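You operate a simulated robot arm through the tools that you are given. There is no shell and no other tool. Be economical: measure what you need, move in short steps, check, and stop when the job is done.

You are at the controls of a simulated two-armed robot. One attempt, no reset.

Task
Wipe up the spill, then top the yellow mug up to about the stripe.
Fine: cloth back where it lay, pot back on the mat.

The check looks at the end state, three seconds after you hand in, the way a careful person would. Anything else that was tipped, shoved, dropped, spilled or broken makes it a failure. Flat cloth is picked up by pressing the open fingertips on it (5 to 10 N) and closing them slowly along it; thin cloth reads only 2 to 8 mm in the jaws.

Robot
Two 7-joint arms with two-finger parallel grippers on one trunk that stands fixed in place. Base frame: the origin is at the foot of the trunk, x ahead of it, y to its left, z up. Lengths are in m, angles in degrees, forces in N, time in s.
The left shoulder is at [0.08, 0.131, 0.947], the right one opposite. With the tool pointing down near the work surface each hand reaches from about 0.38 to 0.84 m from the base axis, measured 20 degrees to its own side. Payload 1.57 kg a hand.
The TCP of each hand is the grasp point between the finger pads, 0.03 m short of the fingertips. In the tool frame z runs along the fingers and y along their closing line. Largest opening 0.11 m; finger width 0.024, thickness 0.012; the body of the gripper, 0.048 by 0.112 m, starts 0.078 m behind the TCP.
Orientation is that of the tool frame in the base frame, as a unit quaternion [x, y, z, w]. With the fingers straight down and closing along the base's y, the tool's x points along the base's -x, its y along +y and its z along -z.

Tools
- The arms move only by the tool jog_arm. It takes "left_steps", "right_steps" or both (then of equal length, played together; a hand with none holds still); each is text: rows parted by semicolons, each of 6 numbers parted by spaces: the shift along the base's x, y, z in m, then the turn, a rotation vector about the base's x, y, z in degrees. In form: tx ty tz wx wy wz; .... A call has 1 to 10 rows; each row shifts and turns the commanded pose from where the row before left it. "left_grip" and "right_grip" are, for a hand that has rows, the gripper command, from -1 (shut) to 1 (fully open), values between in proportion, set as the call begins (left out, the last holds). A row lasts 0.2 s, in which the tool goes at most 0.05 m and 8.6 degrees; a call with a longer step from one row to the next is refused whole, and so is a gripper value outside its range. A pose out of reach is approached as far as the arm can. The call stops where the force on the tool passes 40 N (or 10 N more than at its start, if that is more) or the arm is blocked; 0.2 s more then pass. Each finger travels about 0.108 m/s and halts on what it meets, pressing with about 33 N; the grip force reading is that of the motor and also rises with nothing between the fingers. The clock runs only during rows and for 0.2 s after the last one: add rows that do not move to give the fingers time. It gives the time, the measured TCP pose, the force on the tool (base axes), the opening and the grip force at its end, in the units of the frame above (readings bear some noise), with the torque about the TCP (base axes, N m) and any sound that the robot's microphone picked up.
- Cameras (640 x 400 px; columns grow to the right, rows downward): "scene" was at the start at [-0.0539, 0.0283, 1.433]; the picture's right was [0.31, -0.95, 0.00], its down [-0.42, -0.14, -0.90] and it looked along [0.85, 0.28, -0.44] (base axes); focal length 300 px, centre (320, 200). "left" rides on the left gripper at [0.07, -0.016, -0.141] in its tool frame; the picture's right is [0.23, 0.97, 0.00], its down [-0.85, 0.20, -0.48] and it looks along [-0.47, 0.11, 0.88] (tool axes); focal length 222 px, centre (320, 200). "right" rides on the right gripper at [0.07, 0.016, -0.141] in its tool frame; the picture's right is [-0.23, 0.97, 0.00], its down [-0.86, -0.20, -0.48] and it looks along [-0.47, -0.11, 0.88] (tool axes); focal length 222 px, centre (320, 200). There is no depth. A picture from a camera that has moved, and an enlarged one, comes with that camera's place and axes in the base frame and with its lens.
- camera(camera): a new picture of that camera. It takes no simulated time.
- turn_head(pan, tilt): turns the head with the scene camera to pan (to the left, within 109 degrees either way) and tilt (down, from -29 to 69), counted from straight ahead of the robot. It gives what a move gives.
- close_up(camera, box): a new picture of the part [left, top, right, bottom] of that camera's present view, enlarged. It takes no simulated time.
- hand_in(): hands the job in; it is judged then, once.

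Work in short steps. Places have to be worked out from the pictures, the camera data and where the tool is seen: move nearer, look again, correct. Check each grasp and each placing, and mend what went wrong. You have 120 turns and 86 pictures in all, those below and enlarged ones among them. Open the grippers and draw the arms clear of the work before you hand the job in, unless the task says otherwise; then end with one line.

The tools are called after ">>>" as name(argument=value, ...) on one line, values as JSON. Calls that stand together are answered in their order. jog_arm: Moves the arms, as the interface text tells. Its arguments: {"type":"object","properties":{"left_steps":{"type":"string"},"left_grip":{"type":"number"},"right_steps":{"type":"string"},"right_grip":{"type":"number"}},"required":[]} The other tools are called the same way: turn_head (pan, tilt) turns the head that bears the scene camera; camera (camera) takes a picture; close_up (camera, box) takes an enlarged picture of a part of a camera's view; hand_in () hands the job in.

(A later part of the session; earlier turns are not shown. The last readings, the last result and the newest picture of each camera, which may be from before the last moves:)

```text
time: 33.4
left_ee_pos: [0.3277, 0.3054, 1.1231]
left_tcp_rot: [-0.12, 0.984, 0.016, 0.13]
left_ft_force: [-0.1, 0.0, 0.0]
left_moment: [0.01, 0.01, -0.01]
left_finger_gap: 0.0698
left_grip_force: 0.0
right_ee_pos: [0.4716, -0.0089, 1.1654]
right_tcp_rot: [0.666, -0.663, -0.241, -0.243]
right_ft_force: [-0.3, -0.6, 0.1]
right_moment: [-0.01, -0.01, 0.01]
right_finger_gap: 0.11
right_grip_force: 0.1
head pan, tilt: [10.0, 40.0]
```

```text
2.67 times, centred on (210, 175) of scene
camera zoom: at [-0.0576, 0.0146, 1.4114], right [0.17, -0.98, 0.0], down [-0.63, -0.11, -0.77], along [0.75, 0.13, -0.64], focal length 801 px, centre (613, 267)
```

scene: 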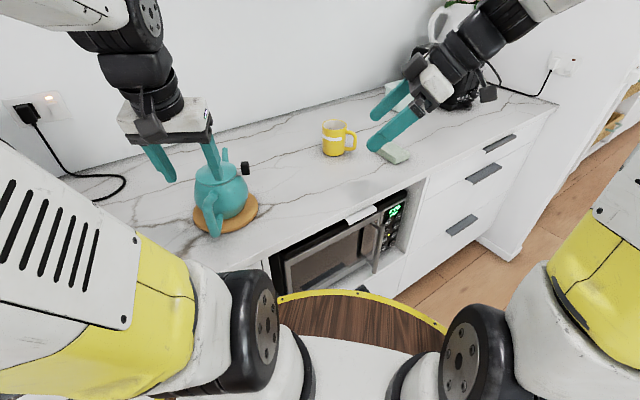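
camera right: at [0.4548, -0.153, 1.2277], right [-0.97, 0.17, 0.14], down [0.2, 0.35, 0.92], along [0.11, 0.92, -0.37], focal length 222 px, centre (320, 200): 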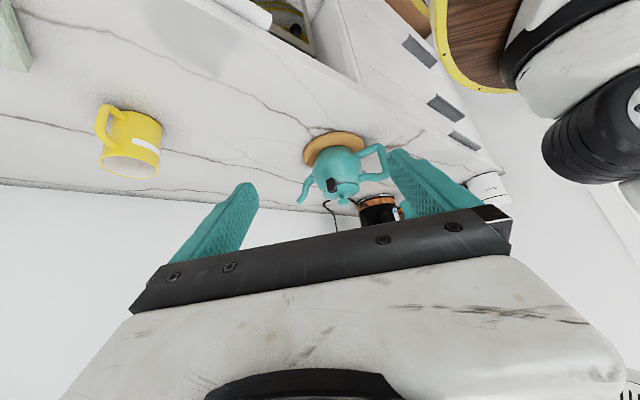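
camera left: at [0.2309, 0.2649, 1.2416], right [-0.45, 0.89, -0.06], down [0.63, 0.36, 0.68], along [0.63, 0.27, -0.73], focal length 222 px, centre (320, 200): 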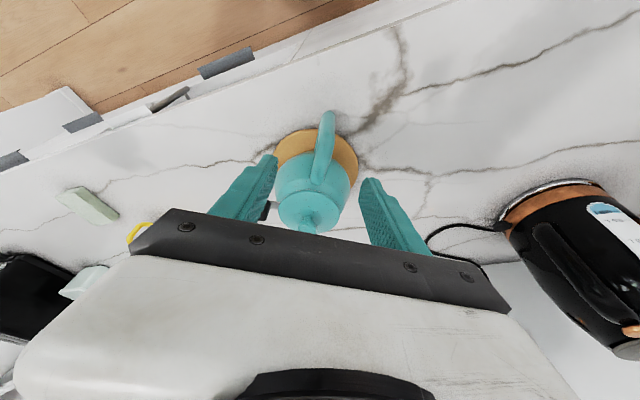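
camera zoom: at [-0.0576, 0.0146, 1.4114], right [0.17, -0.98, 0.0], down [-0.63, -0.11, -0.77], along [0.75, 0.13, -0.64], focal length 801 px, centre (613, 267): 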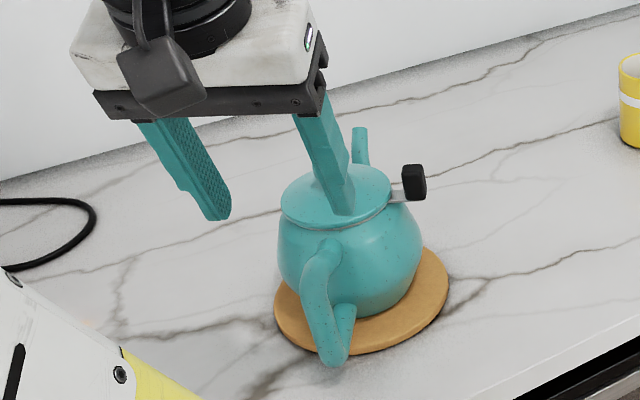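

Both views agree: the bar is at (0.351, 0.316), yaw 14°. I'll shift back 18 mm and go down along the tool axis most of the way.

>>> jog_arm(left_steps="-0.018 0 -0.01 0 0 0;0.006 0.0016 -0.024 0 0 0;0.006 0.0016 -0.024 0 0 0;0.006 0.0016 -0.024 0 0 0;0.006 0.0016 -0.024 0 0 0;0.006 0.0016 -0.024 0 0 0;0 0 0 0 0 0")

>>> close_up(camera="left", box=[240, 90, 400, 240])

>>> close_up(camera="scene", box=[130, 100, 290, 250])

>>> close_up(camera="right", box=[270, 120, 420, 220])

```text
time: 35.0
left_ee_pos: [0.3461, 0.319, 0.9983]
left_tcp_rot: [-0.121, 0.984, 0.014, 0.129]
left_ft_force: [0.4, 0.1, -0.9]
left_moment: [-0.03, 0.04, 0.0]
left_finger_gap: 0.0699
left_grip_force: 0.0
left hand out of reach, approached as far as the arm can: row 6
right_ee_pos: [0.4721, -0.0091, 1.1655]
right_tcp_rot: [0.666, -0.663, -0.242, -0.242]
right_ft_force: [0.0, -0.8, 0.4]
right_moment: [0.0, 0.01, -0.01]
right_finger_gap: 0.1101
right_grip_force: 0.0
head pan, tilt: [10.0, 40.0]
```

```text
2.67 times, centred on (320, 165) of left
camera zoom: at [0.2498, 0.2781, 1.1171], right [-0.45, 0.89, -0.06], down [0.63, 0.37, 0.68], along [0.63, 0.27, -0.73], focal length 592 px, centre (320, 293)
```

zoom: 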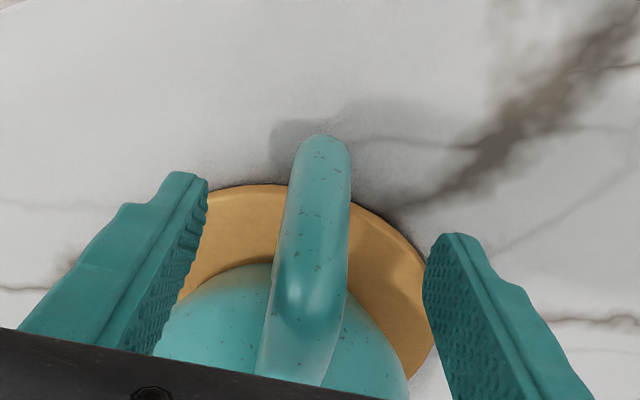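

```text
2.67 times, centred on (210, 175) of scene
camera zoom: at [-0.0576, 0.0146, 1.4114], right [0.17, -0.98, 0.0], down [-0.63, -0.11, -0.77], along [0.75, 0.13, -0.64], focal length 801 px, centre (613, 267)
```

zoom: 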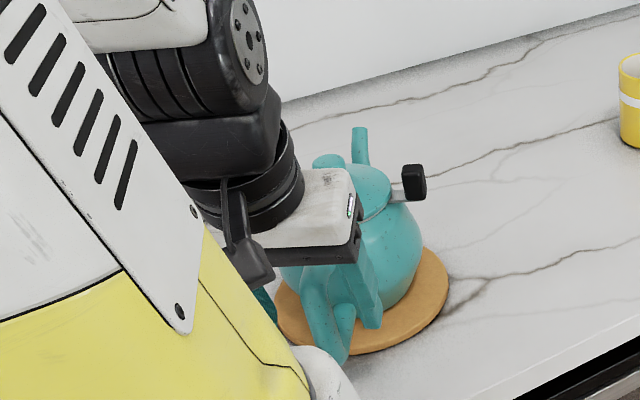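

```text
4.00 times, centred on (345, 170) of right
camera zoom: at [0.4548, -0.153, 1.2277], right [-0.97, 0.17, 0.14], down [0.2, 0.35, 0.92], along [0.11, 0.92, -0.37], focal length 888 px, centre (220, 320)
```

zoom: 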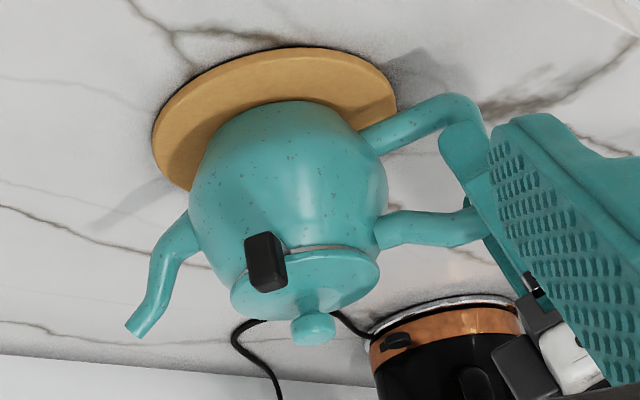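

The tilt puts the wrist too near the trunk. I'll rise a little, straighten the tool to vertical, then go lower.

>>> jog_arm(left_steps="0 0 0.015 0 0 0;0 0 0 -1.2 4.85 0;0.001 -0.001 0 -1.2 4.85 0;0.002 -0.001 0 -1.2 4.85 0;0.001 -0.001 -0.015 0 0 0;0 0 -0.015 0 0 0;0 0 -0.015 0 0 0;0 0 0 0 0 0")

>>> close_up(camera="left", box=[240, 90, 400, 240])

>>> close_up(camera="right", box=[270, 120, 420, 220])

```text
time: 36.8
left_ee_pos: [0.3501, 0.3155, 0.9685]
left_tcp_rot: [-0.122, 0.993, 0.0, 0.0]
left_ft_force: [0.0, -0.2, 0.6]
left_moment: [-0.02, -0.02, 0.01]
left_finger_gap: 0.0699
left_grip_force: 0.2
right_ee_pos: [0.4715, -0.0081, 1.1665]
right_tcp_rot: [0.666, -0.663, -0.241, -0.242]
right_ft_force: [-0.3, -0.3, -0.4]
right_moment: [-0.01, 0.04, -0.03]
right_finger_gap: 0.11
right_grip_force: 0.1
head pan, tilt: [10.0, 40.0]
```

```text
2.67 times, centred on (320, 165) of left
camera zoom: at [0.2867, 0.2833, 1.1092], right [-0.46, 0.89, 0.0], down [0.78, 0.4, 0.48], along [0.43, 0.22, -0.88], focal length 592 px, centre (320, 293)
```

zoom: 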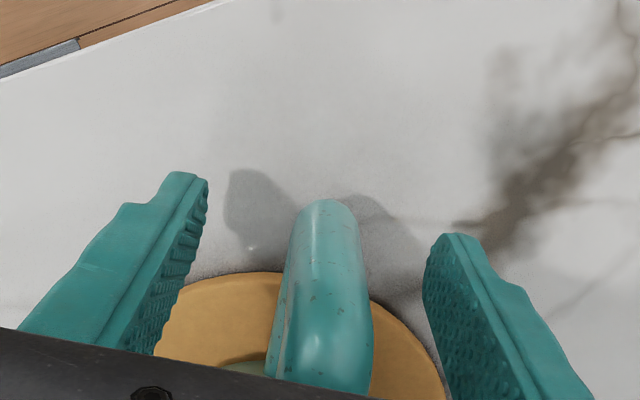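

```text
4.00 times, centred on (345, 170) of right
camera zoom: at [0.4549, -0.153, 1.2277], right [-0.97, 0.17, 0.14], down [0.2, 0.35, 0.92], along [0.11, 0.92, -0.37], focal length 888 px, centre (220, 320)
```

zoom: 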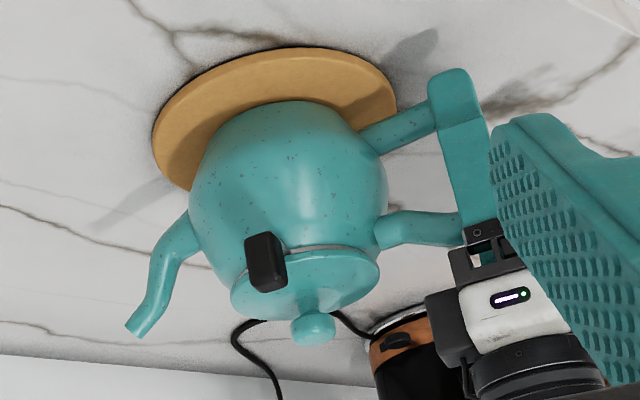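

The fingers straddle the vertical bar along its whole length. Closing.

>>> jog_arm(left_steps="0 0 0 0 0 0;0 0 0 0 0 0;0 0 0 0 0 0;0 0 0 0 0 0", left_grip=-1)

>>> close_up(camera="right", box=[270, 120, 420, 220])

```text
time: 37.8
left_ee_pos: [0.3493, 0.3162, 0.9681]
left_tcp_rot: [-0.123, 0.992, 0.0, 0.0]
left_ft_force: [-1.0, 0.9, -0.7]
left_moment: [-0.12, 0.09, 0.19]
left_finger_gap: 0.0199
left_grip_force: 32.8
right_ee_pos: [0.4726, -0.0068, 1.1656]
right_tcp_rot: [0.665, -0.664, -0.241, -0.243]
right_ft_force: [-0.4, -1.0, 0.7]
right_moment: [0.01, 0.03, 0.01]
right_finger_gap: 0.11
right_grip_force: 0.1
head pan, tilt: [10.0, 40.0]
```

```text
4.00 times, centred on (345, 170) of right
camera zoom: at [0.4549, -0.1529, 1.2277], right [-0.97, 0.17, 0.14], down [0.2, 0.35, 0.92], along [0.11, 0.92, -0.37], focal length 888 px, centre (220, 320)
```

zoom: 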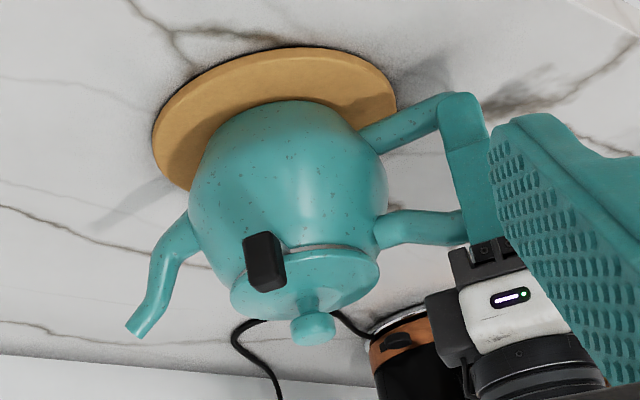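

Gripped on a 20 mm bar, and the pot hasn't moved. I'll lift slowly by 3 cm and check for slip.

>>> jog_arm(left_steps="0 0 0.005 0 0 0;0 0 0.008 0 0 0;0 0 0.008 0 0 0;0 0 0.009 0 0 0;0 0 0 0 0 0;0 0 0 0 0 0")

>>> close_up(camera="right", box=[270, 120, 420, 220])

```text
time: 39.2
left_ee_pos: [0.3501, 0.3161, 0.9984]
left_tcp_rot: [-0.122, 0.993, 0.0, 0.0]
left_ft_force: [0.1, 0.0, -8.7]
left_moment: [-0.2, 0.84, 0.01]
left_finger_gap: 0.02
left_grip_force: 32.7
right_ee_pos: [0.4718, -0.0088, 1.1654]
right_tcp_rot: [0.666, -0.663, -0.242, -0.242]
right_ft_force: [0.6, -0.1, -0.7]
right_moment: [0.02, 0.02, -0.01]
right_finger_gap: 0.1097
right_grip_force: 0.0
head pan, tilt: [10.0, 40.0]
```

```text
4.00 times, centred on (345, 170) of right
camera zoom: at [0.455, -0.1528, 1.2277], right [-0.97, 0.17, 0.14], down [0.2, 0.35, 0.92], along [0.11, 0.92, -0.37], focal length 888 px, centre (220, 320)
```

zoom: 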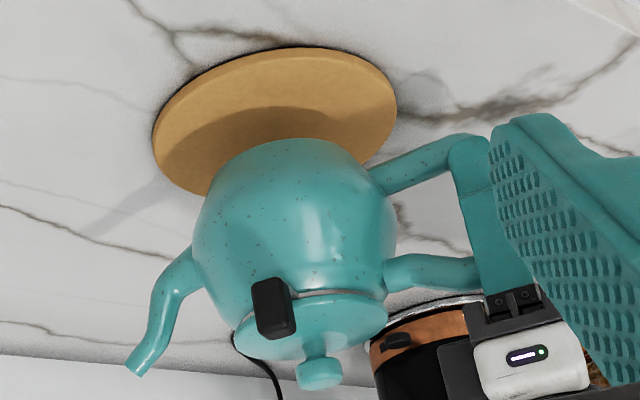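

Holding steadily, about 0.89 kg, with no slip. The mug rim centre triangulates to (0.802, 0.121, 0.989). I'll move the right hand to a watching spot on the mug's right side, clear of the pot's path.

>>> jog_arm(right_steps="0.02 -0.02 0 -2 0 0;0.028 -0.02 0 -2 0 0;0.028 -0.01 0 -2 0 0;0.028 -0.005 0 -2 0 0;0.028 -0.005 0 -2 0 0;0.028 0 0 0 0 0;0.028 0 0 0 0 0;0.03 0 0 0 0 0;0.03 0 0 0 0 0;0.03 0 0 0 0 0")

>>> camera(camera="right")

>>> camera(camera="scene")

```text
time: 41.4
left_ee_pos: [0.351, 0.3152, 0.9981]
left_tcp_rot: [-0.122, 0.993, 0.0, 0.0]
left_ft_force: [0.1, -0.3, -8.3]
left_moment: [-0.22, 0.79, -0.03]
left_finger_gap: 0.0201
left_grip_force: 33.6
right_ee_pos: [0.7516, -0.0665, 1.1642]
right_tcp_rot: [0.685, -0.681, -0.183, -0.183]
right_ft_force: [-0.4, -0.8, 0.5]
right_moment: [-0.02, -0.05, -0.03]
right_finger_gap: 0.1101
right_grip_force: 0.2
head pan, tilt: [10.0, 40.0]
```

```text
41 pictures are left
camera right: at [0.7333, -0.1988, 1.2513], right [-0.97, 0.19, 0.11], down [0.2, 0.5, 0.84], along [0.11, 0.84, -0.53], focal length 222 px, centre (320, 200)
```

right: 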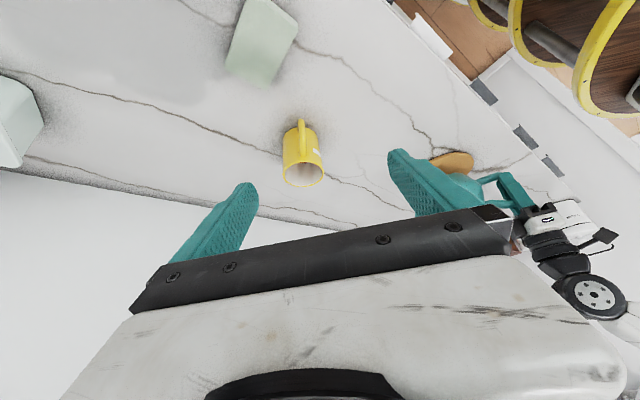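

```text
40 pictures are left
```

scene: 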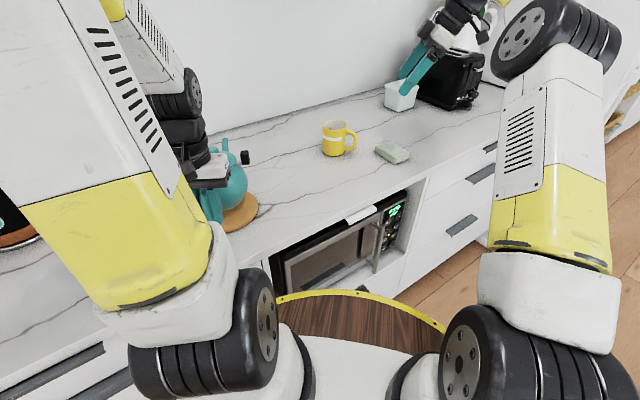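

The mug is well placed in the right camera. I'll check its present level.

>>> close_up(camera="right", box=[270, 110, 340, 200])

```text
4.44 times, centred on (305, 155) of right
camera zoom: at [0.7333, -0.1988, 1.2513], right [-0.97, 0.19, 0.11], down [0.2, 0.5, 0.84], along [0.11, 0.84, -0.53], focal length 987 px, centre (387, 400)
```

zoom: 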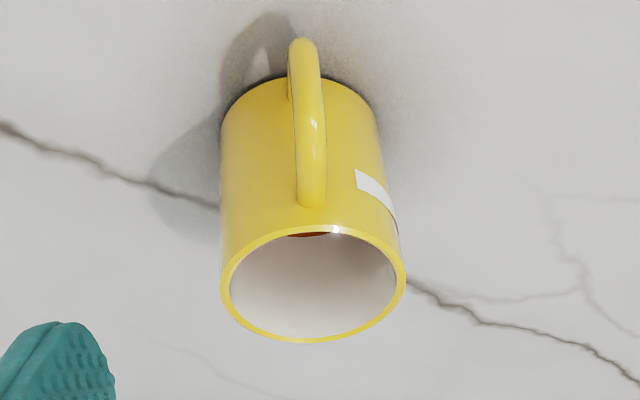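

The present level is about z=0.929 and the stripe spans 0.955–0.970, so I need roughly 30 mm more. In this same close-up the far edge of the liquid should come to about row 288. Now I'll raise the pot level.

>>> jog_arm(left_steps="0 0 0.015 0 0 0;0 0 0.02 0 0 0;0 0 0.02 0 0 0;0 0 0.02 0 0 0;0.01 0 0.02 0 0 0;0.015 -0.01 0.02 0 0 0;0.015 -0.01 0.015 0 0 0;0.015 -0.015 0.01 0 0 0;0.01 -0.01 0 0 0 0;0 0 0 0 0 0")

>>> jog_arm(left_steps="0.01 -0.01 0 0 0 -1.5;0.015 -0.018 0 0 0 -2;0.015 -0.02 0 0 0 -2;0.015 -0.02 0 0 0 -2;0.015 -0.02 0 0 0 -2;0.015 -0.02 0 0 0 -2;0.015 -0.02 0 0 0 -1.5;0.01 -0.015 0 0 0 -1;0 -0.005 0 0 0 0;0 0 0 0 0 0")

>>> camera(camera="scene")

>>> camera(camera="right")

```text
time: 43.6
left_ee_pos: [0.4154, 0.2714, 1.1384]
left_tcp_rot: [-0.123, 0.992, 0.0, -0.001]
left_ft_force: [0.3, 0.5, -8.0]
left_moment: [-0.16, 0.82, 0.01]
left_finger_gap: 0.0197
left_grip_force: 33.5
right_ee_pos: [0.7509, -0.0672, 1.165]
right_tcp_rot: [0.685, -0.681, -0.183, -0.183]
right_ft_force: [0.2, 0.4, 0.1]
right_moment: [0.03, 0.02, 0.01]
right_finger_gap: 0.1101
right_grip_force: 0.1
head pan, tilt: [10.0, 40.0]
```

```text
time: 45.8
left_ee_pos: [0.525, 0.1232, 1.138]
left_tcp_rot: [0.0, 1.0, 0.0, 0.0]
left_ft_force: [0.8, -0.1, -8.3]
left_moment: [0.02, 0.85, 0.02]
left_finger_gap: 0.0199
left_grip_force: 33.1
right_ee_pos: [0.7515, -0.0675, 1.1646]
right_tcp_rot: [0.685, -0.681, -0.184, -0.183]
right_ft_force: [-0.1, -0.1, -0.1]
right_moment: [0.01, 0.03, -0.03]
right_finger_gap: 0.1101
right_grip_force: 0.0
head pan, tilt: [10.0, 40.0]
```

```text
38 pictures are left
```

scene: 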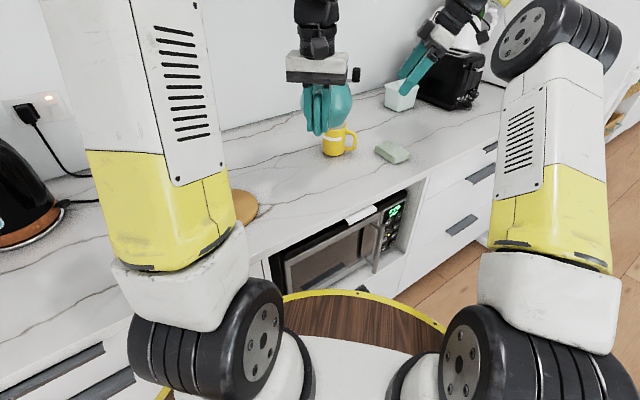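

```text
37 pictures are left
camera right: at [0.7337, -0.1987, 1.2509], right [-0.97, 0.19, 0.11], down [0.2, 0.5, 0.84], along [0.11, 0.84, -0.53], focal length 222 px, centre (320, 200)
```

right: 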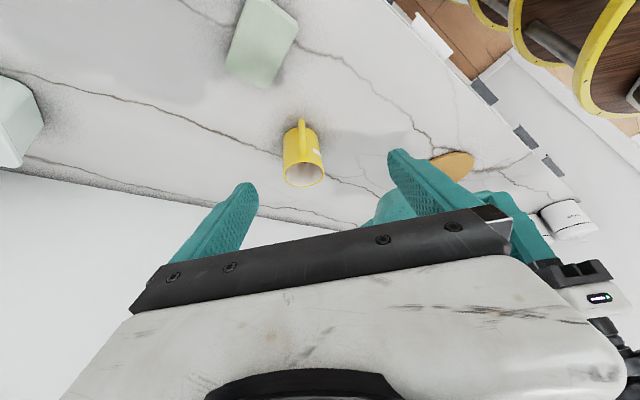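

The pot is level behind the mug, with the spout hidden by the right gripper bar. I'll tilt it 16° while moving the tip over the mug, then look.

>>> jog_arm(left_steps="0.008 -0.001 -0.009 0 4 0;0.008 -0.001 -0.009 0 4 0;0.008 0 -0.009 0 4 0;0.008 0 -0.009 0 4 0;0 0 0 0 0 0")

>>> camera(camera="right")

>>> close_up(camera="scene", box=[260, 60, 400, 180])

```text
time: 47.0
left_ee_pos: [0.5584, 0.1212, 1.1022]
left_tcp_rot: [-0.001, 0.99, 0.0, -0.14]
left_ft_force: [-0.3, 0.4, -7.6]
left_moment: [0.02, 0.84, 0.0]
left_finger_gap: 0.0199
left_grip_force: 33.2
right_ee_pos: [0.7502, -0.0676, 1.1653]
right_tcp_rot: [0.685, -0.681, -0.184, -0.183]
right_ft_force: [-0.2, -0.8, 0.3]
right_moment: [0.02, -0.01, 0.01]
right_finger_gap: 0.11
right_grip_force: 0.1
head pan, tilt: [10.0, 40.0]
```

```text
36 pictures are left
camera right: at [0.7337, -0.1987, 1.2509], right [-0.97, 0.19, 0.11], down [0.2, 0.5, 0.84], along [0.11, 0.84, -0.53], focal length 222 px, centre (320, 200)
```

right: 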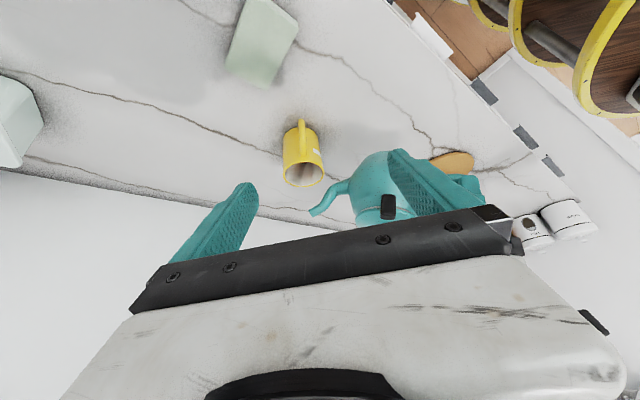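

```text
3.33 times, centred on (330, 120) of scene
camera zoom: at [-0.0571, 0.0147, 1.4114], right [0.17, -0.98, 0.0], down [-0.63, -0.11, -0.77], along [0.75, 0.13, -0.64], focal length 1001 px, centre (287, 467)
```

zoom: 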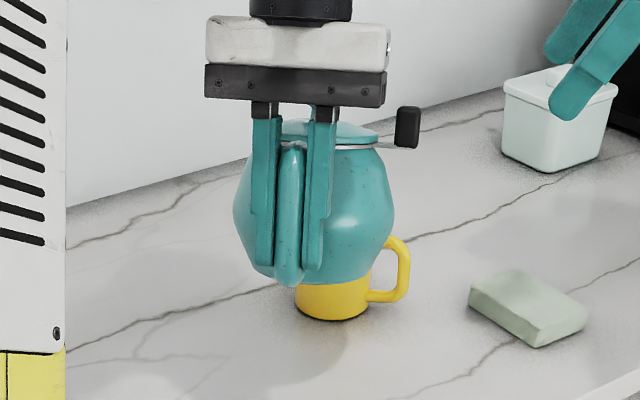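

The spout tip is at about (0.785, 0.121, 1.07), over the mug. I'll tilt to 24° with the tip lowered to about 1.035, then check.

>>> jog_arm(left_steps="0.004 0 -0.003 0 4 0;0.004 0 -0.002 0 4 0;0 0 0 0 0 0;0 0 0 0 0 0")

>>> close_up(camera="right", box=[250, 110, 370, 230])

```text
time: 48.0
left_ee_pos: [0.5655, 0.1211, 1.0971]
left_tcp_rot: [0.0, 0.978, 0.0, -0.208]
left_ft_force: [0.0, -0.1, -8.8]
left_moment: [0.01, 0.77, 0.02]
left_finger_gap: 0.0199
left_grip_force: 33.6
right_ee_pos: [0.7501, -0.0683, 1.1649]
right_tcp_rot: [0.685, -0.682, -0.183, -0.183]
right_ft_force: [-0.5, 0.6, 0.4]
right_moment: [0.01, -0.01, -0.02]
right_finger_gap: 0.11
right_grip_force: 0.0
head pan, tilt: [10.0, 40.0]
```

```text
3.33 times, centred on (310, 170) of right
camera zoom: at [0.7337, -0.1987, 1.2509], right [-0.97, 0.19, 0.11], down [0.2, 0.5, 0.84], along [0.11, 0.84, -0.53], focal length 740 px, centre (353, 300)
```

zoom: 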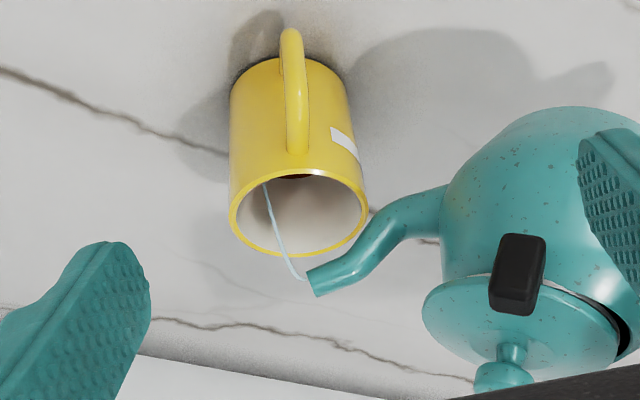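

It is already pouring at 24°, the stream landing towards the far (+x) side of the mug. I'll pull back 12 mm and hold for a short while.

>>> jog_arm(left_steps="-0.006 0 0 0 0 0;-0.006 0 0 0 0 0;0 0 0 0 0 0;0 0 0 0 0 0")

>>> close_up(camera="right", box=[250, 110, 370, 230])

```text
time: 49.0
left_ee_pos: [0.553, 0.1197, 1.0985]
left_tcp_rot: [-0.001, 0.978, 0.0, -0.208]
left_ft_force: [0.3, 0.4, -8.1]
left_moment: [0.03, 0.78, 0.02]
left_finger_gap: 0.0201
left_grip_force: 33.1
right_ee_pos: [0.7503, -0.0661, 1.1643]
right_tcp_rot: [0.684, -0.682, -0.183, -0.184]
right_ft_force: [-0.1, 0.2, 0.0]
right_moment: [0.0, 0.0, 0.0]
right_finger_gap: 0.1103
right_grip_force: 0.2
head pan, tilt: [10.0, 40.0]
```

```text
3.33 times, centred on (310, 170) of right
camera zoom: at [0.7337, -0.1987, 1.2509], right [-0.97, 0.19, 0.11], down [0.2, 0.5, 0.84], along [0.11, 0.84, -0.53], focal length 740 px, centre (353, 300)
```

zoom: 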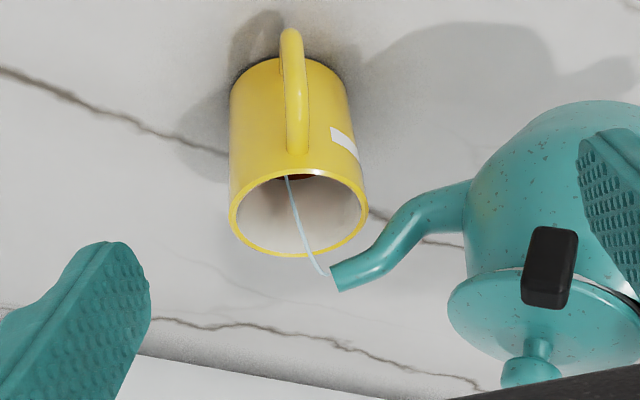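

A thin stream is falling mid-mug. I'll tilt 4° more for a quicker flow, keeping the tip in place, and wait a second.

>>> jog_arm(left_steps="0.003 0 0.006 0 2 0;0.003 0 0.006 0 2 0;0 0 0 0 0 0;0 0 0 0 0 0;0 0 0 0 0 0")

>>> close_up(camera="right", box=[250, 110, 370, 230])

```text
time: 50.2
left_ee_pos: [0.559, 0.12, 1.1099]
left_tcp_rot: [0.0, 0.97, 0.0, -0.241]
left_ft_force: [0.5, -0.1, -7.9]
left_moment: [0.02, 0.75, 0.03]
left_finger_gap: 0.0196
left_grip_force: 32.5
right_ee_pos: [0.7517, -0.0665, 1.1634]
right_tcp_rot: [0.685, -0.681, -0.182, -0.183]
right_ft_force: [0.1, 0.0, 0.7]
right_moment: [0.0, -0.03, -0.01]
right_finger_gap: 0.1101
right_grip_force: 0.1
head pan, tilt: [10.0, 40.0]
```

```text
3.33 times, centred on (310, 170) of right
camera zoom: at [0.7337, -0.1987, 1.2509], right [-0.97, 0.19, 0.11], down [0.2, 0.5, 0.84], along [0.11, 0.84, -0.53], focal length 740 px, centre (353, 300)
```

zoom: 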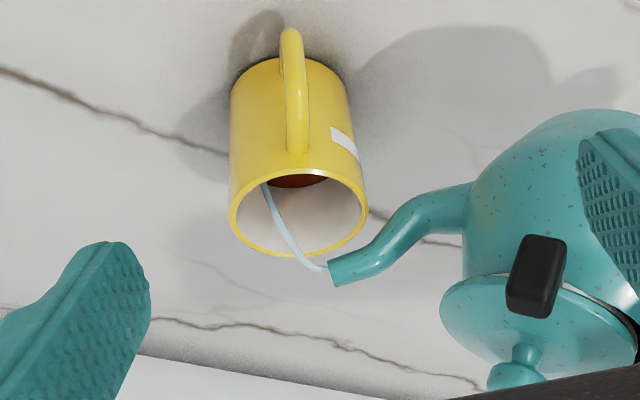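

The level is rising (edge at about row 188; target about 216). Holding one second more.

>>> jog_arm(left_steps="0 0 0 0 0 0;0 0 0 0 0 0;0 0 0 0 0 0;0 0 0 0 0 0")

>>> close_up(camera="right", box=[250, 110, 370, 230])

```text
time: 51.2
left_ee_pos: [0.5586, 0.1208, 1.1095]
left_tcp_rot: [0.0, 0.97, 0.0, -0.242]
left_ft_force: [0.1, 0.5, -7.4]
left_moment: [0.0, 0.74, -0.03]
left_finger_gap: 0.0199
left_grip_force: 33.4
right_ee_pos: [0.7498, -0.0679, 1.1662]
right_tcp_rot: [0.685, -0.681, -0.183, -0.183]
right_ft_force: [0.1, -0.8, 0.2]
right_moment: [0.02, 0.0, -0.01]
right_finger_gap: 0.1099
right_grip_force: 0.0
head pan, tilt: [10.0, 40.0]
```

```text
3.33 times, centred on (310, 170) of right
camera zoom: at [0.7337, -0.1987, 1.2509], right [-0.97, 0.19, 0.11], down [0.2, 0.5, 0.84], along [0.11, 0.84, -0.53], focal length 740 px, centre (353, 300)
```

zoom: 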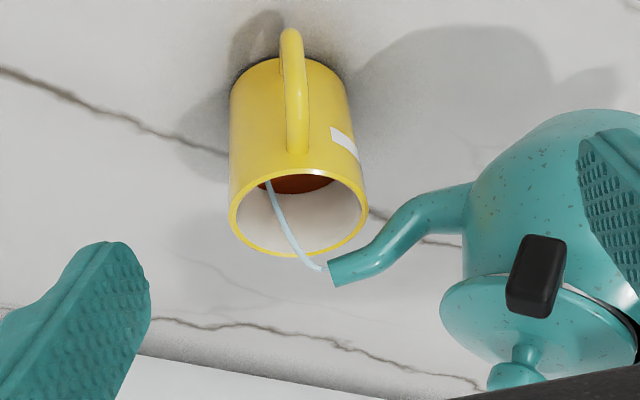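

Rising about 6 rows per second and slowing. I'll tilt 2° more and hold for about 1.4 s.

>>> jog_arm(left_steps="0.003 0 0.007 0 2 0;0 0 0 0 0 0;0 0 0 0 0 0;0 0 0 0 0 0;0 0 0 0 0 0;0 0 0 0 0 0")

>>> close_up(camera="right", box=[250, 110, 370, 230])

```text
time: 52.6
left_ee_pos: [0.5626, 0.1216, 1.1152]
left_tcp_rot: [0.0, 0.966, 0.0, -0.259]
left_ft_force: [0.2, 0.4, -7.6]
left_moment: [0.02, 0.65, 0.0]
left_finger_gap: 0.0198
left_grip_force: 33.5
right_ee_pos: [0.7508, -0.0681, 1.1635]
right_tcp_rot: [0.685, -0.682, -0.183, -0.183]
right_ft_force: [0.3, 0.1, -0.6]
right_moment: [0.0, 0.01, -0.01]
right_finger_gap: 0.1099
right_grip_force: 0.0
head pan, tilt: [10.0, 40.0]
```

```text
3.33 times, centred on (310, 170) of right
camera zoom: at [0.7337, -0.1987, 1.2509], right [-0.97, 0.19, 0.11], down [0.2, 0.5, 0.84], along [0.11, 0.84, -0.53], focal length 740 px, centre (353, 300)
```

zoom: 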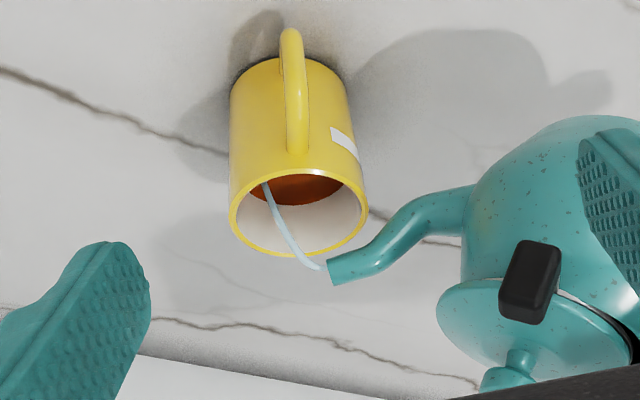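

The edge is at about row 204. One short hold more, then I'll tilt back smoothly with the tip kept over the mug.

>>> jog_arm(left_steps="0 0 0 0 0 0;0 0 0 0 0 0;-0.003 0 -0.006 0 -5 0;-0.004 0 -0.006 0 -5 0;-0.004 0 -0.006 0 -5 0;0 0 0 0 0 0;0 0 0 0 0 0")

>>> close_up(camera="right", box=[250, 110, 370, 230])

```text
time: 54.2
left_ee_pos: [0.5516, 0.1206, 1.0979]
left_tcp_rot: [0.0, 0.991, 0.0, -0.13]
left_ft_force: [0.4, -0.8, -6.9]
left_moment: [0.01, 0.75, -0.04]
left_finger_gap: 0.0198
left_grip_force: 33.1
right_ee_pos: [0.7512, -0.0669, 1.164]
right_tcp_rot: [0.685, -0.681, -0.183, -0.182]
right_ft_force: [0.1, 0.5, 0.6]
right_moment: [0.01, 0.02, 0.01]
right_finger_gap: 0.1104
right_grip_force: 0.0
head pan, tilt: [10.0, 40.0]
```

```text
3.33 times, centred on (310, 170) of right
camera zoom: at [0.7337, -0.1987, 1.251], right [-0.97, 0.19, 0.11], down [0.2, 0.5, 0.84], along [0.11, 0.84, -0.53], focal length 740 px, centre (353, 300)
```

zoom: 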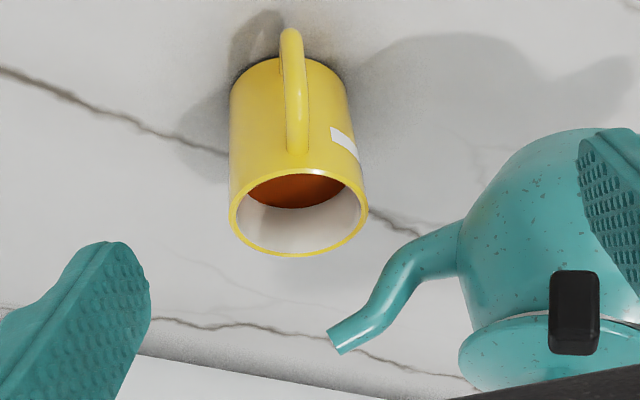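

Flow has stopped, with the level edge at about row 208 (z≈0.956). I'll compare with the stripe more precisely in an enlarged view.

>>> close_up(camera="right", box=[275, 115, 335, 192])

>>> close_up(camera="scene", box=[300, 95, 380, 165])

```text
5.19 times, centred on (305, 154) of right
camera zoom: at [0.7337, -0.1987, 1.251], right [-0.97, 0.19, 0.11], down [0.2, 0.5, 0.84], along [0.11, 0.84, -0.53], focal length 1154 px, centre (398, 442)
```

zoom: 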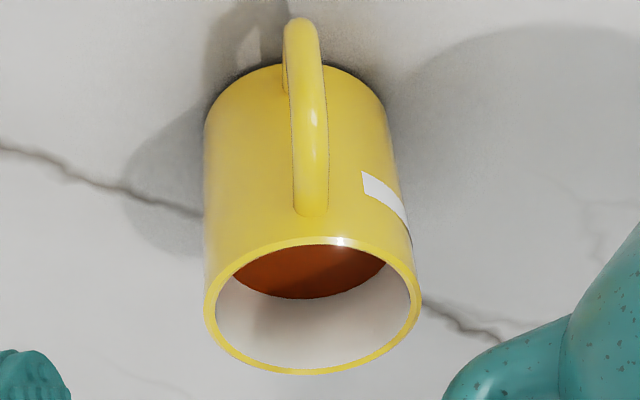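

```text
5.71 times, centred on (340, 130) of scene
camera zoom: at [-0.0572, 0.0147, 1.4114], right [0.17, -0.98, 0.0], down [-0.63, -0.11, -0.77], along [0.75, 0.13, -0.64], focal length 1716 px, centre (206, 600)
```

zoom: 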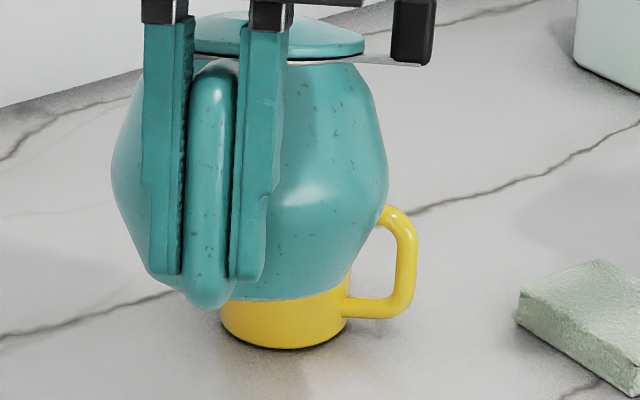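

The stripe spans z 0.950–0.963 and the liquid is at 0.956, which is on the stripe. Now I'll level the pot and draw it back the way it came.

>>> jog_arm(left_steps="-0.006 0 0.01 0 -4 0;-0.006 0 0.01 0 -4 0;-0.006 0 0.01 0 -4 0;-0.006 0.001 0.01 0 -3 0;-0.003 0.002 0 0 0 0;0 0 0 0 0 0")

>>> jog_arm(left_steps="-0.008 0.01 0 0 0 1.5;-0.015 0.018 0 0 0 2;-0.015 0.02 0 0 0 2;-0.015 0.02 0 0 0 2;-0.015 0.02 0 0 0 2;-0.015 0.02 0 0 0 2;-0.015 0.02 0 0 0 1.5;-0.01 0.015 0 0 0 1;0 0.005 0 0 0 0;0 0 0 0 0 0")

>>> camera(camera="scene")

```text
time: 55.6
left_ee_pos: [0.5237, 0.1242, 1.1382]
left_tcp_rot: [0.0, 1.0, 0.0, 0.0]
left_ft_force: [0.9, -0.4, -7.3]
left_moment: [0.04, 0.77, -0.05]
left_finger_gap: 0.02
left_grip_force: 33.7
right_ee_pos: [0.7501, -0.0668, 1.1638]
right_tcp_rot: [0.685, -0.681, -0.183, -0.183]
right_ft_force: [0.0, -0.2, -0.5]
right_moment: [0.04, -0.04, 0.0]
right_finger_gap: 0.1101
right_grip_force: 0.1
head pan, tilt: [10.0, 40.0]
```

```text
time: 57.8
left_ee_pos: [0.418, 0.2726, 1.1398]
left_tcp_rot: [-0.122, 0.993, 0.001, -0.001]
left_ft_force: [-0.4, 0.3, -7.4]
left_moment: [-0.17, 0.77, -0.01]
left_finger_gap: 0.02
left_grip_force: 32.8
right_ee_pos: [0.7505, -0.0673, 1.1647]
right_tcp_rot: [0.685, -0.681, -0.183, -0.183]
right_ft_force: [-0.2, 0.1, 0.1]
right_moment: [0.01, 0.02, -0.03]
right_finger_gap: 0.1099
right_grip_force: 0.1
head pan, tilt: [10.0, 40.0]
```

```text
26 pictures are left
```

scene: 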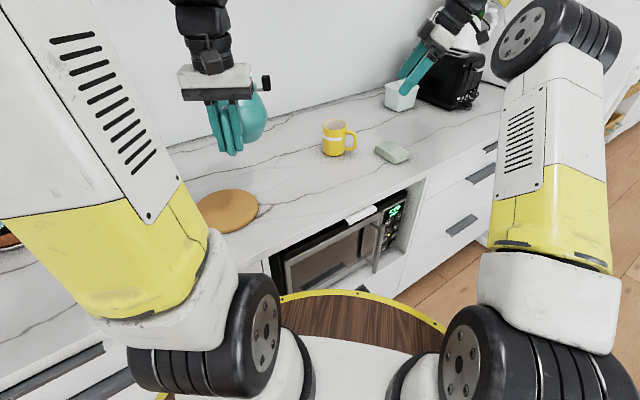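

The mat is clear and still in place. I'll bring the pot back over its old spot.

>>> jog_arm(left_steps="-0.012 0.008 -0.005 0 0 0;-0.015 0.01 -0.01 0 0 0;-0.015 0.01 -0.015 0 0 0;-0.015 0.009 -0.02 0 0 0;-0.011 0.006 -0.02 0 0 0;0 0 -0.02 0 0 0;0 0 -0.02 0 0 0;0 0 -0.02 0 0 0;0 0 -0.01 0 0 0;0 0 0 0 0 0")

>>> camera(camera="left")

```text
time: 60.0
left_ee_pos: [0.3481, 0.3138, 0.9993]
left_tcp_rot: [-0.122, 0.993, 0.0, 0.0]
left_ft_force: [0.1, 0.5, -7.3]
left_moment: [-0.2, 0.78, -0.01]
left_finger_gap: 0.0199
left_grip_force: 33.0
right_ee_pos: [0.7504, -0.0668, 1.1649]
right_tcp_rot: [0.685, -0.682, -0.182, -0.183]
right_ft_force: [-0.1, -0.3, -0.3]
right_moment: [0.03, -0.02, -0.01]
right_finger_gap: 0.1101
right_grip_force: 0.1
head pan, tilt: [10.0, 40.0]
```

```text
25 pictures are left
camera left: at [0.285, 0.2822, 1.139], right [-0.46, 0.89, 0.0], down [0.78, 0.4, 0.48], along [0.43, 0.22, -0.88], focal length 222 px, centre (320, 200)
```

left: 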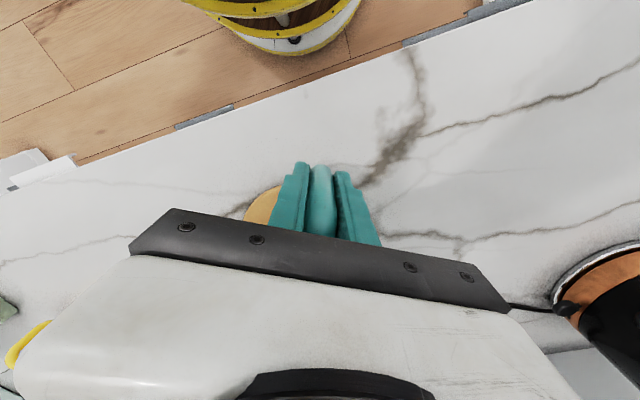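

Position matches the lift-off pose within 2 mm. I'll lower slowly until the force shows the mat taking the weight.

>>> jog_arm(left_steps="0.002 0.002 -0.01 0 0 0;0 0 -0.01 0 0 0;0 0 -0.006 0 0 0;0 0 -0.003 0 0 0;0 0 -0.002 0 0 0;0 0 0 0 0 0")

```text
time: 61.4
left_ee_pos: [0.3505, 0.3166, 0.9676]
left_tcp_rot: [-0.123, 0.992, 0.0, 0.0]
left_ft_force: [-4.8, -1.4, 15.0]
left_moment: [0.22, -0.87, -0.01]
left_finger_gap: 0.02
left_grip_force: 33.3
right_ee_pos: [0.7505, -0.068, 1.1656]
right_tcp_rot: [0.684, -0.681, -0.184, -0.184]
right_ft_force: [0.1, -1.0, 0.3]
right_moment: [-0.01, -0.01, 0.01]
right_finger_gap: 0.1101
right_grip_force: 0.1
head pan, tilt: [10.0, 40.0]
```

It is down on the mat, pressing a bit. I'll ease up 1 mm, then open moderately.

>>> jog_arm(left_steps="0 0 0.001 0 0 0;0 0 0 0 0 0")

>>> jog_arm(left_steps="0 0 0 0 0 0;0 0 0 0 0 0;0 0 0 0 0 0", left_grip=0.27)

>>> close_up(camera="left", box=[240, 90, 400, 240])

```text
time: 62.0
left_ee_pos: [0.3495, 0.3173, 0.9682]
left_tcp_rot: [-0.123, 0.992, 0.0, 0.0]
left_ft_force: [2.0, 1.8, -0.1]
left_moment: [0.08, 0.06, 0.1]
left_finger_gap: 0.02
left_grip_force: 32.8
right_ee_pos: [0.75, -0.0669, 1.1647]
right_tcp_rot: [0.684, -0.682, -0.184, -0.184]
right_ft_force: [0.4, -0.8, 0.5]
right_moment: [0.0, -0.01, 0.02]
right_finger_gap: 0.1099
right_grip_force: 0.0
head pan, tilt: [10.0, 40.0]
```

```text
time: 62.8
left_ee_pos: [0.3493, 0.3165, 0.9689]
left_tcp_rot: [-0.121, 0.993, 0.0, 0.0]
left_ft_force: [-0.4, 0.7, -0.8]
left_moment: [-0.02, 0.0, -0.02]
left_finger_gap: 0.0699
left_grip_force: 0.1
right_ee_pos: [0.7499, -0.0674, 1.1642]
right_tcp_rot: [0.685, -0.681, -0.184, -0.184]
right_ft_force: [-0.8, 0.8, -0.3]
right_moment: [-0.01, 0.01, -0.01]
right_finger_gap: 0.1099
right_grip_force: 0.1
head pan, tilt: [10.0, 40.0]
```

```text
2.67 times, centred on (320, 165) of left
camera zoom: at [0.287, 0.2842, 1.1093], right [-0.46, 0.89, 0.0], down [0.78, 0.4, 0.48], along [0.43, 0.22, -0.88], focal length 592 px, centre (320, 293)
```

zoom: 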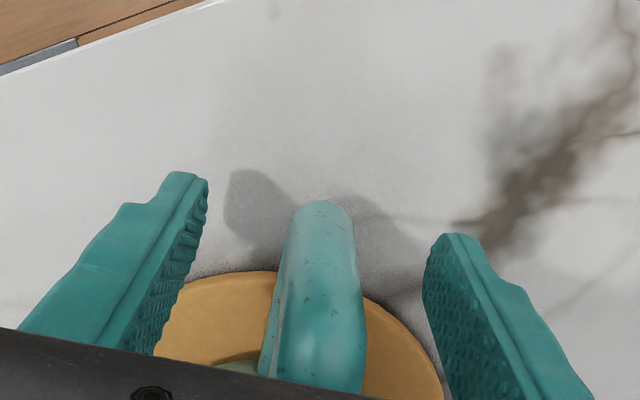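

The handle is free between the fingers. I'll raise the left hand straight up and clear, and draw the right hand back as well.

>>> jog_arm(left_steps="0 0 0.02 0 0 0;0 0 0.03 0 0 0;0 0 0.04 0 0 0;0 0 0.04 0 0 0;0 0 0.04 0 0 0;0.01 0 0.04 0 0 0;0.01 0 0.04 0 0 0;0.02 -0.02 0.02 0 0 0;0 0 0 0 0 0", right_steps="0 -0.02 0.01 0 0 0;-0.01 -0.03 0.01 0 0 0;-0.02 -0.03 0.01 0 0 0;-0.02 -0.03 0.01 0 0 0;-0.02 -0.03 0.01 0 0 0;-0.02 -0.01 0.01 0 0 0;-0.02 0 0.01 0 0 0;-0.02 0 0.01 0 0 0;0 0 0 0 0 0")

>>> camera(camera="scene")

>>> close_up(camera="scene", box=[290, 80, 450, 180])

>>> close_up(camera="left", box=[200, 60, 440, 240])

```text
time: 64.8
left_ee_pos: [0.3909, 0.2959, 1.2397]
left_tcp_rot: [-0.123, 0.992, 0.0, 0.0]
left_ft_force: [0.0, 0.8, -0.1]
left_moment: [0.0, -0.03, 0.0]
left_finger_gap: 0.07
left_grip_force: 0.1
right_ee_pos: [0.6198, -0.2184, 1.245]
right_tcp_rot: [0.685, -0.681, -0.182, -0.182]
right_ft_force: [0.5, -1.0, 0.4]
right_moment: [0.01, -0.01, 0.03]
right_finger_gap: 0.11
right_grip_force: 0.1
head pan, tilt: [10.0, 40.0]
```

```text
23 pictures are left
```

scene: 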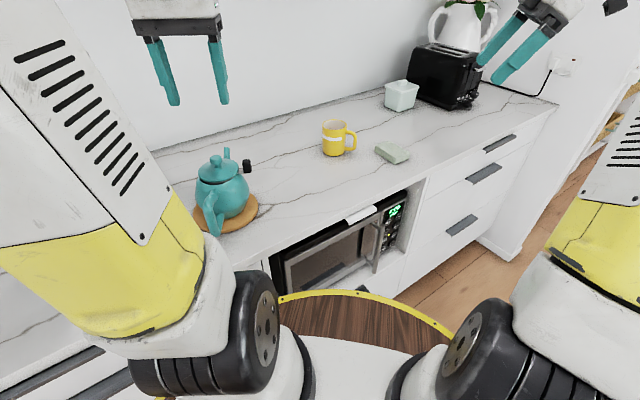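

```text
4.00 times, centred on (370, 130) of scene
camera zoom: at [-0.0576, 0.0146, 1.4114], right [0.17, -0.98, 0.0], down [-0.63, -0.11, -0.77], along [0.75, 0.13, -0.64], focal length 1201 px, centre (120, 480)
```

zoom: 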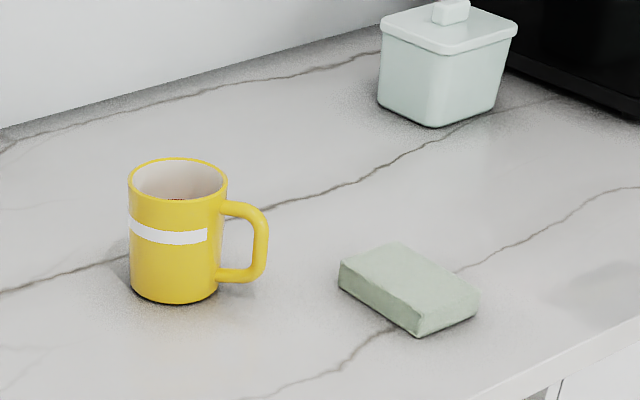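

```text
2.22 times, centred on (320, 150) of left
camera zoom: at [0.3279, 0.2643, 1.3801], right [-0.46, 0.89, 0.0], down [0.78, 0.4, 0.48], along [0.43, 0.22, -0.88], focal length 494 px, centre (320, 311)
```

zoom: 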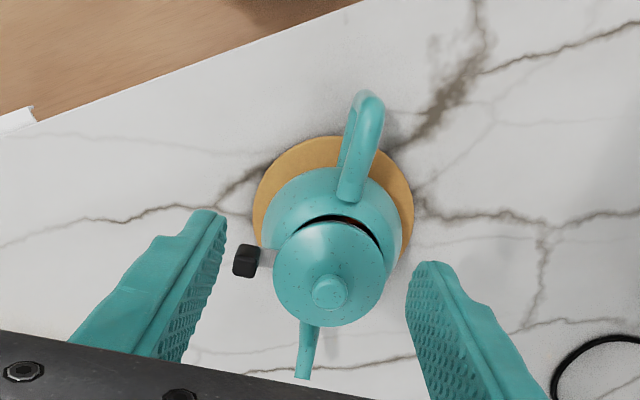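

The pot is on the mat and the mug is at the stripe. But the lid seems to have slid towards the spout, leaving a gap at the back, so I'll look closer.

>>> close_up(camera="left", box=[280, 90, 370, 190])

>>> close_up(camera="scene", box=[180, 140, 270, 240])

```text
4.00 times, centred on (325, 140) of left
camera zoom: at [0.3279, 0.2643, 1.3801], right [-0.46, 0.89, 0.0], down [0.78, 0.4, 0.48], along [0.43, 0.22, -0.88], focal length 888 px, centre (300, 440)
```

zoom: 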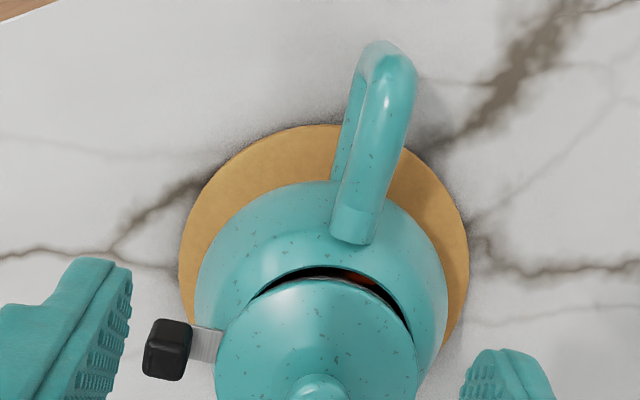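

```text
4.00 times, centred on (225, 190) of scene
camera zoom: at [-0.0576, 0.0146, 1.4114], right [0.17, -0.98, 0.0], down [-0.63, -0.11, -0.77], along [0.75, 0.13, -0.64], focal length 1201 px, centre (700, 240)
```

zoom: 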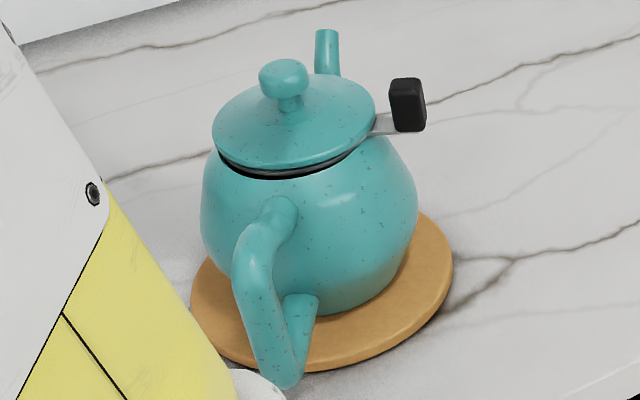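

The lid has slid about 13 mm towards the spout: the knob was at about (0.460, 0.347) and is now at about (0.474, 0.347, 1.045). I'll reseat it by the knob, first bringing the left hand over it.

>>> jog_arm(left_steps="0.014 0.0085 -0.02 0 0 0;0.014 0.0085 -0.02 0 0 0;0.014 0.0085 -0.02 0 0 0;0.014 0.0085 -0.02 0 0 0;0.014 0.0085 -0.02 0 0 0;0.013 0.0085 -0.02 0 0 0;0 0 -0.015 0 0 0;0 0 0 0 0 0", left_grip=0.1)

>>> close_up(camera="left", box=[220, 100, 420, 240])

>>> close_up(camera="scene", box=[180, 110, 280, 210])

```text
time: 66.6
left_ee_pos: [0.4741, 0.3487, 1.1044]
left_tcp_rot: [-0.121, 0.993, 0.001, 0.001]
left_ft_force: [0.5, 0.0, 0.0]
left_moment: [0.01, -0.01, -0.04]
left_finger_gap: 0.0607
left_grip_force: 0.0
right_ee_pos: [0.619, -0.2185, 1.2458]
right_tcp_rot: [0.684, -0.681, -0.183, -0.184]
right_ft_force: [-0.6, 0.9, 0.4]
right_moment: [-0.04, 0.02, 0.0]
right_finger_gap: 0.1099
right_grip_force: 0.1
head pan, tilt: [10.0, 40.0]
```

```text
2.86 times, centred on (320, 170) of left
camera zoom: at [0.4102, 0.3155, 1.2439], right [-0.46, 0.89, 0.0], down [0.78, 0.4, 0.48], along [0.43, 0.22, -0.88], focal length 635 px, centre (320, 286)
```

zoom: 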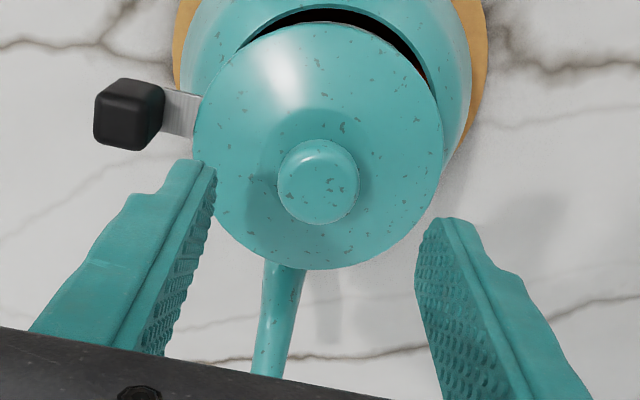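

```text
4.00 times, centred on (230, 160) of scene
camera zoom: at [-0.0575, 0.0146, 1.4114], right [0.17, -0.98, 0.0], down [-0.63, -0.11, -0.77], along [0.75, 0.13, -0.64], focal length 1201 px, centre (680, 360)
```

zoom: 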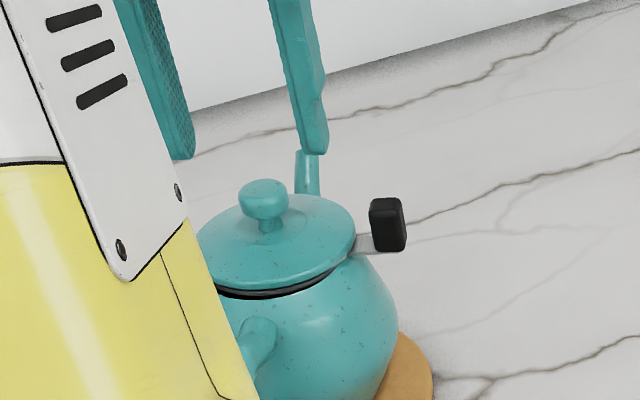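

The knob is centred between the fingers. I'll go down until the tips are beside it and close.

>>> jog_arm(left_steps="0 -0.001 -0.015 0 0 0;0 0 -0.015 0 0 0;0 0 -0.008 0 0 0;0 0 -0.004 0 0 0;0 0 0 0 0 0")

>>> close_up(camera="scene", box=[180, 110, 280, 210])

```text
time: 67.8
left_ee_pos: [0.4746, 0.3461, 1.0615]
left_tcp_rot: [-0.123, 0.992, 0.0, 0.0]
left_ft_force: [-0.2, 1.4, 0.2]
left_moment: [0.01, 0.02, 0.02]
left_finger_gap: 0.0605
left_grip_force: 0.0
right_ee_pos: [0.6193, -0.2183, 1.2439]
right_tcp_rot: [0.684, -0.682, -0.183, -0.183]
right_ft_force: [0.1, -0.3, -0.6]
right_moment: [0.04, 0.0, 0.02]
right_finger_gap: 0.1103
right_grip_force: 0.1
head pan, tilt: [10.0, 40.0]
```

```text
4.00 times, centred on (230, 160) of scene
camera zoom: at [-0.0575, 0.0146, 1.4114], right [0.17, -0.98, 0.0], down [-0.63, -0.11, -0.77], along [0.75, 0.13, -0.64], focal length 1201 px, centre (680, 360)
```

zoom: 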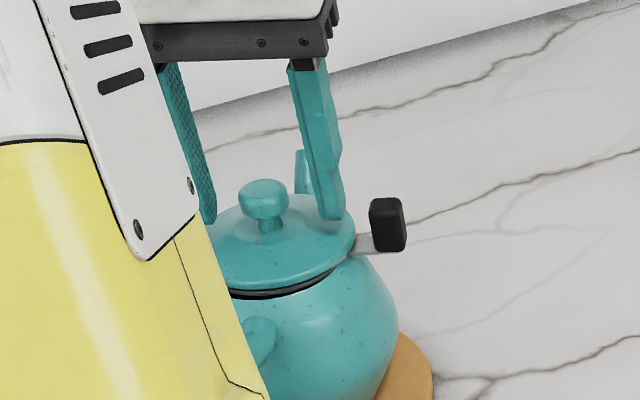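

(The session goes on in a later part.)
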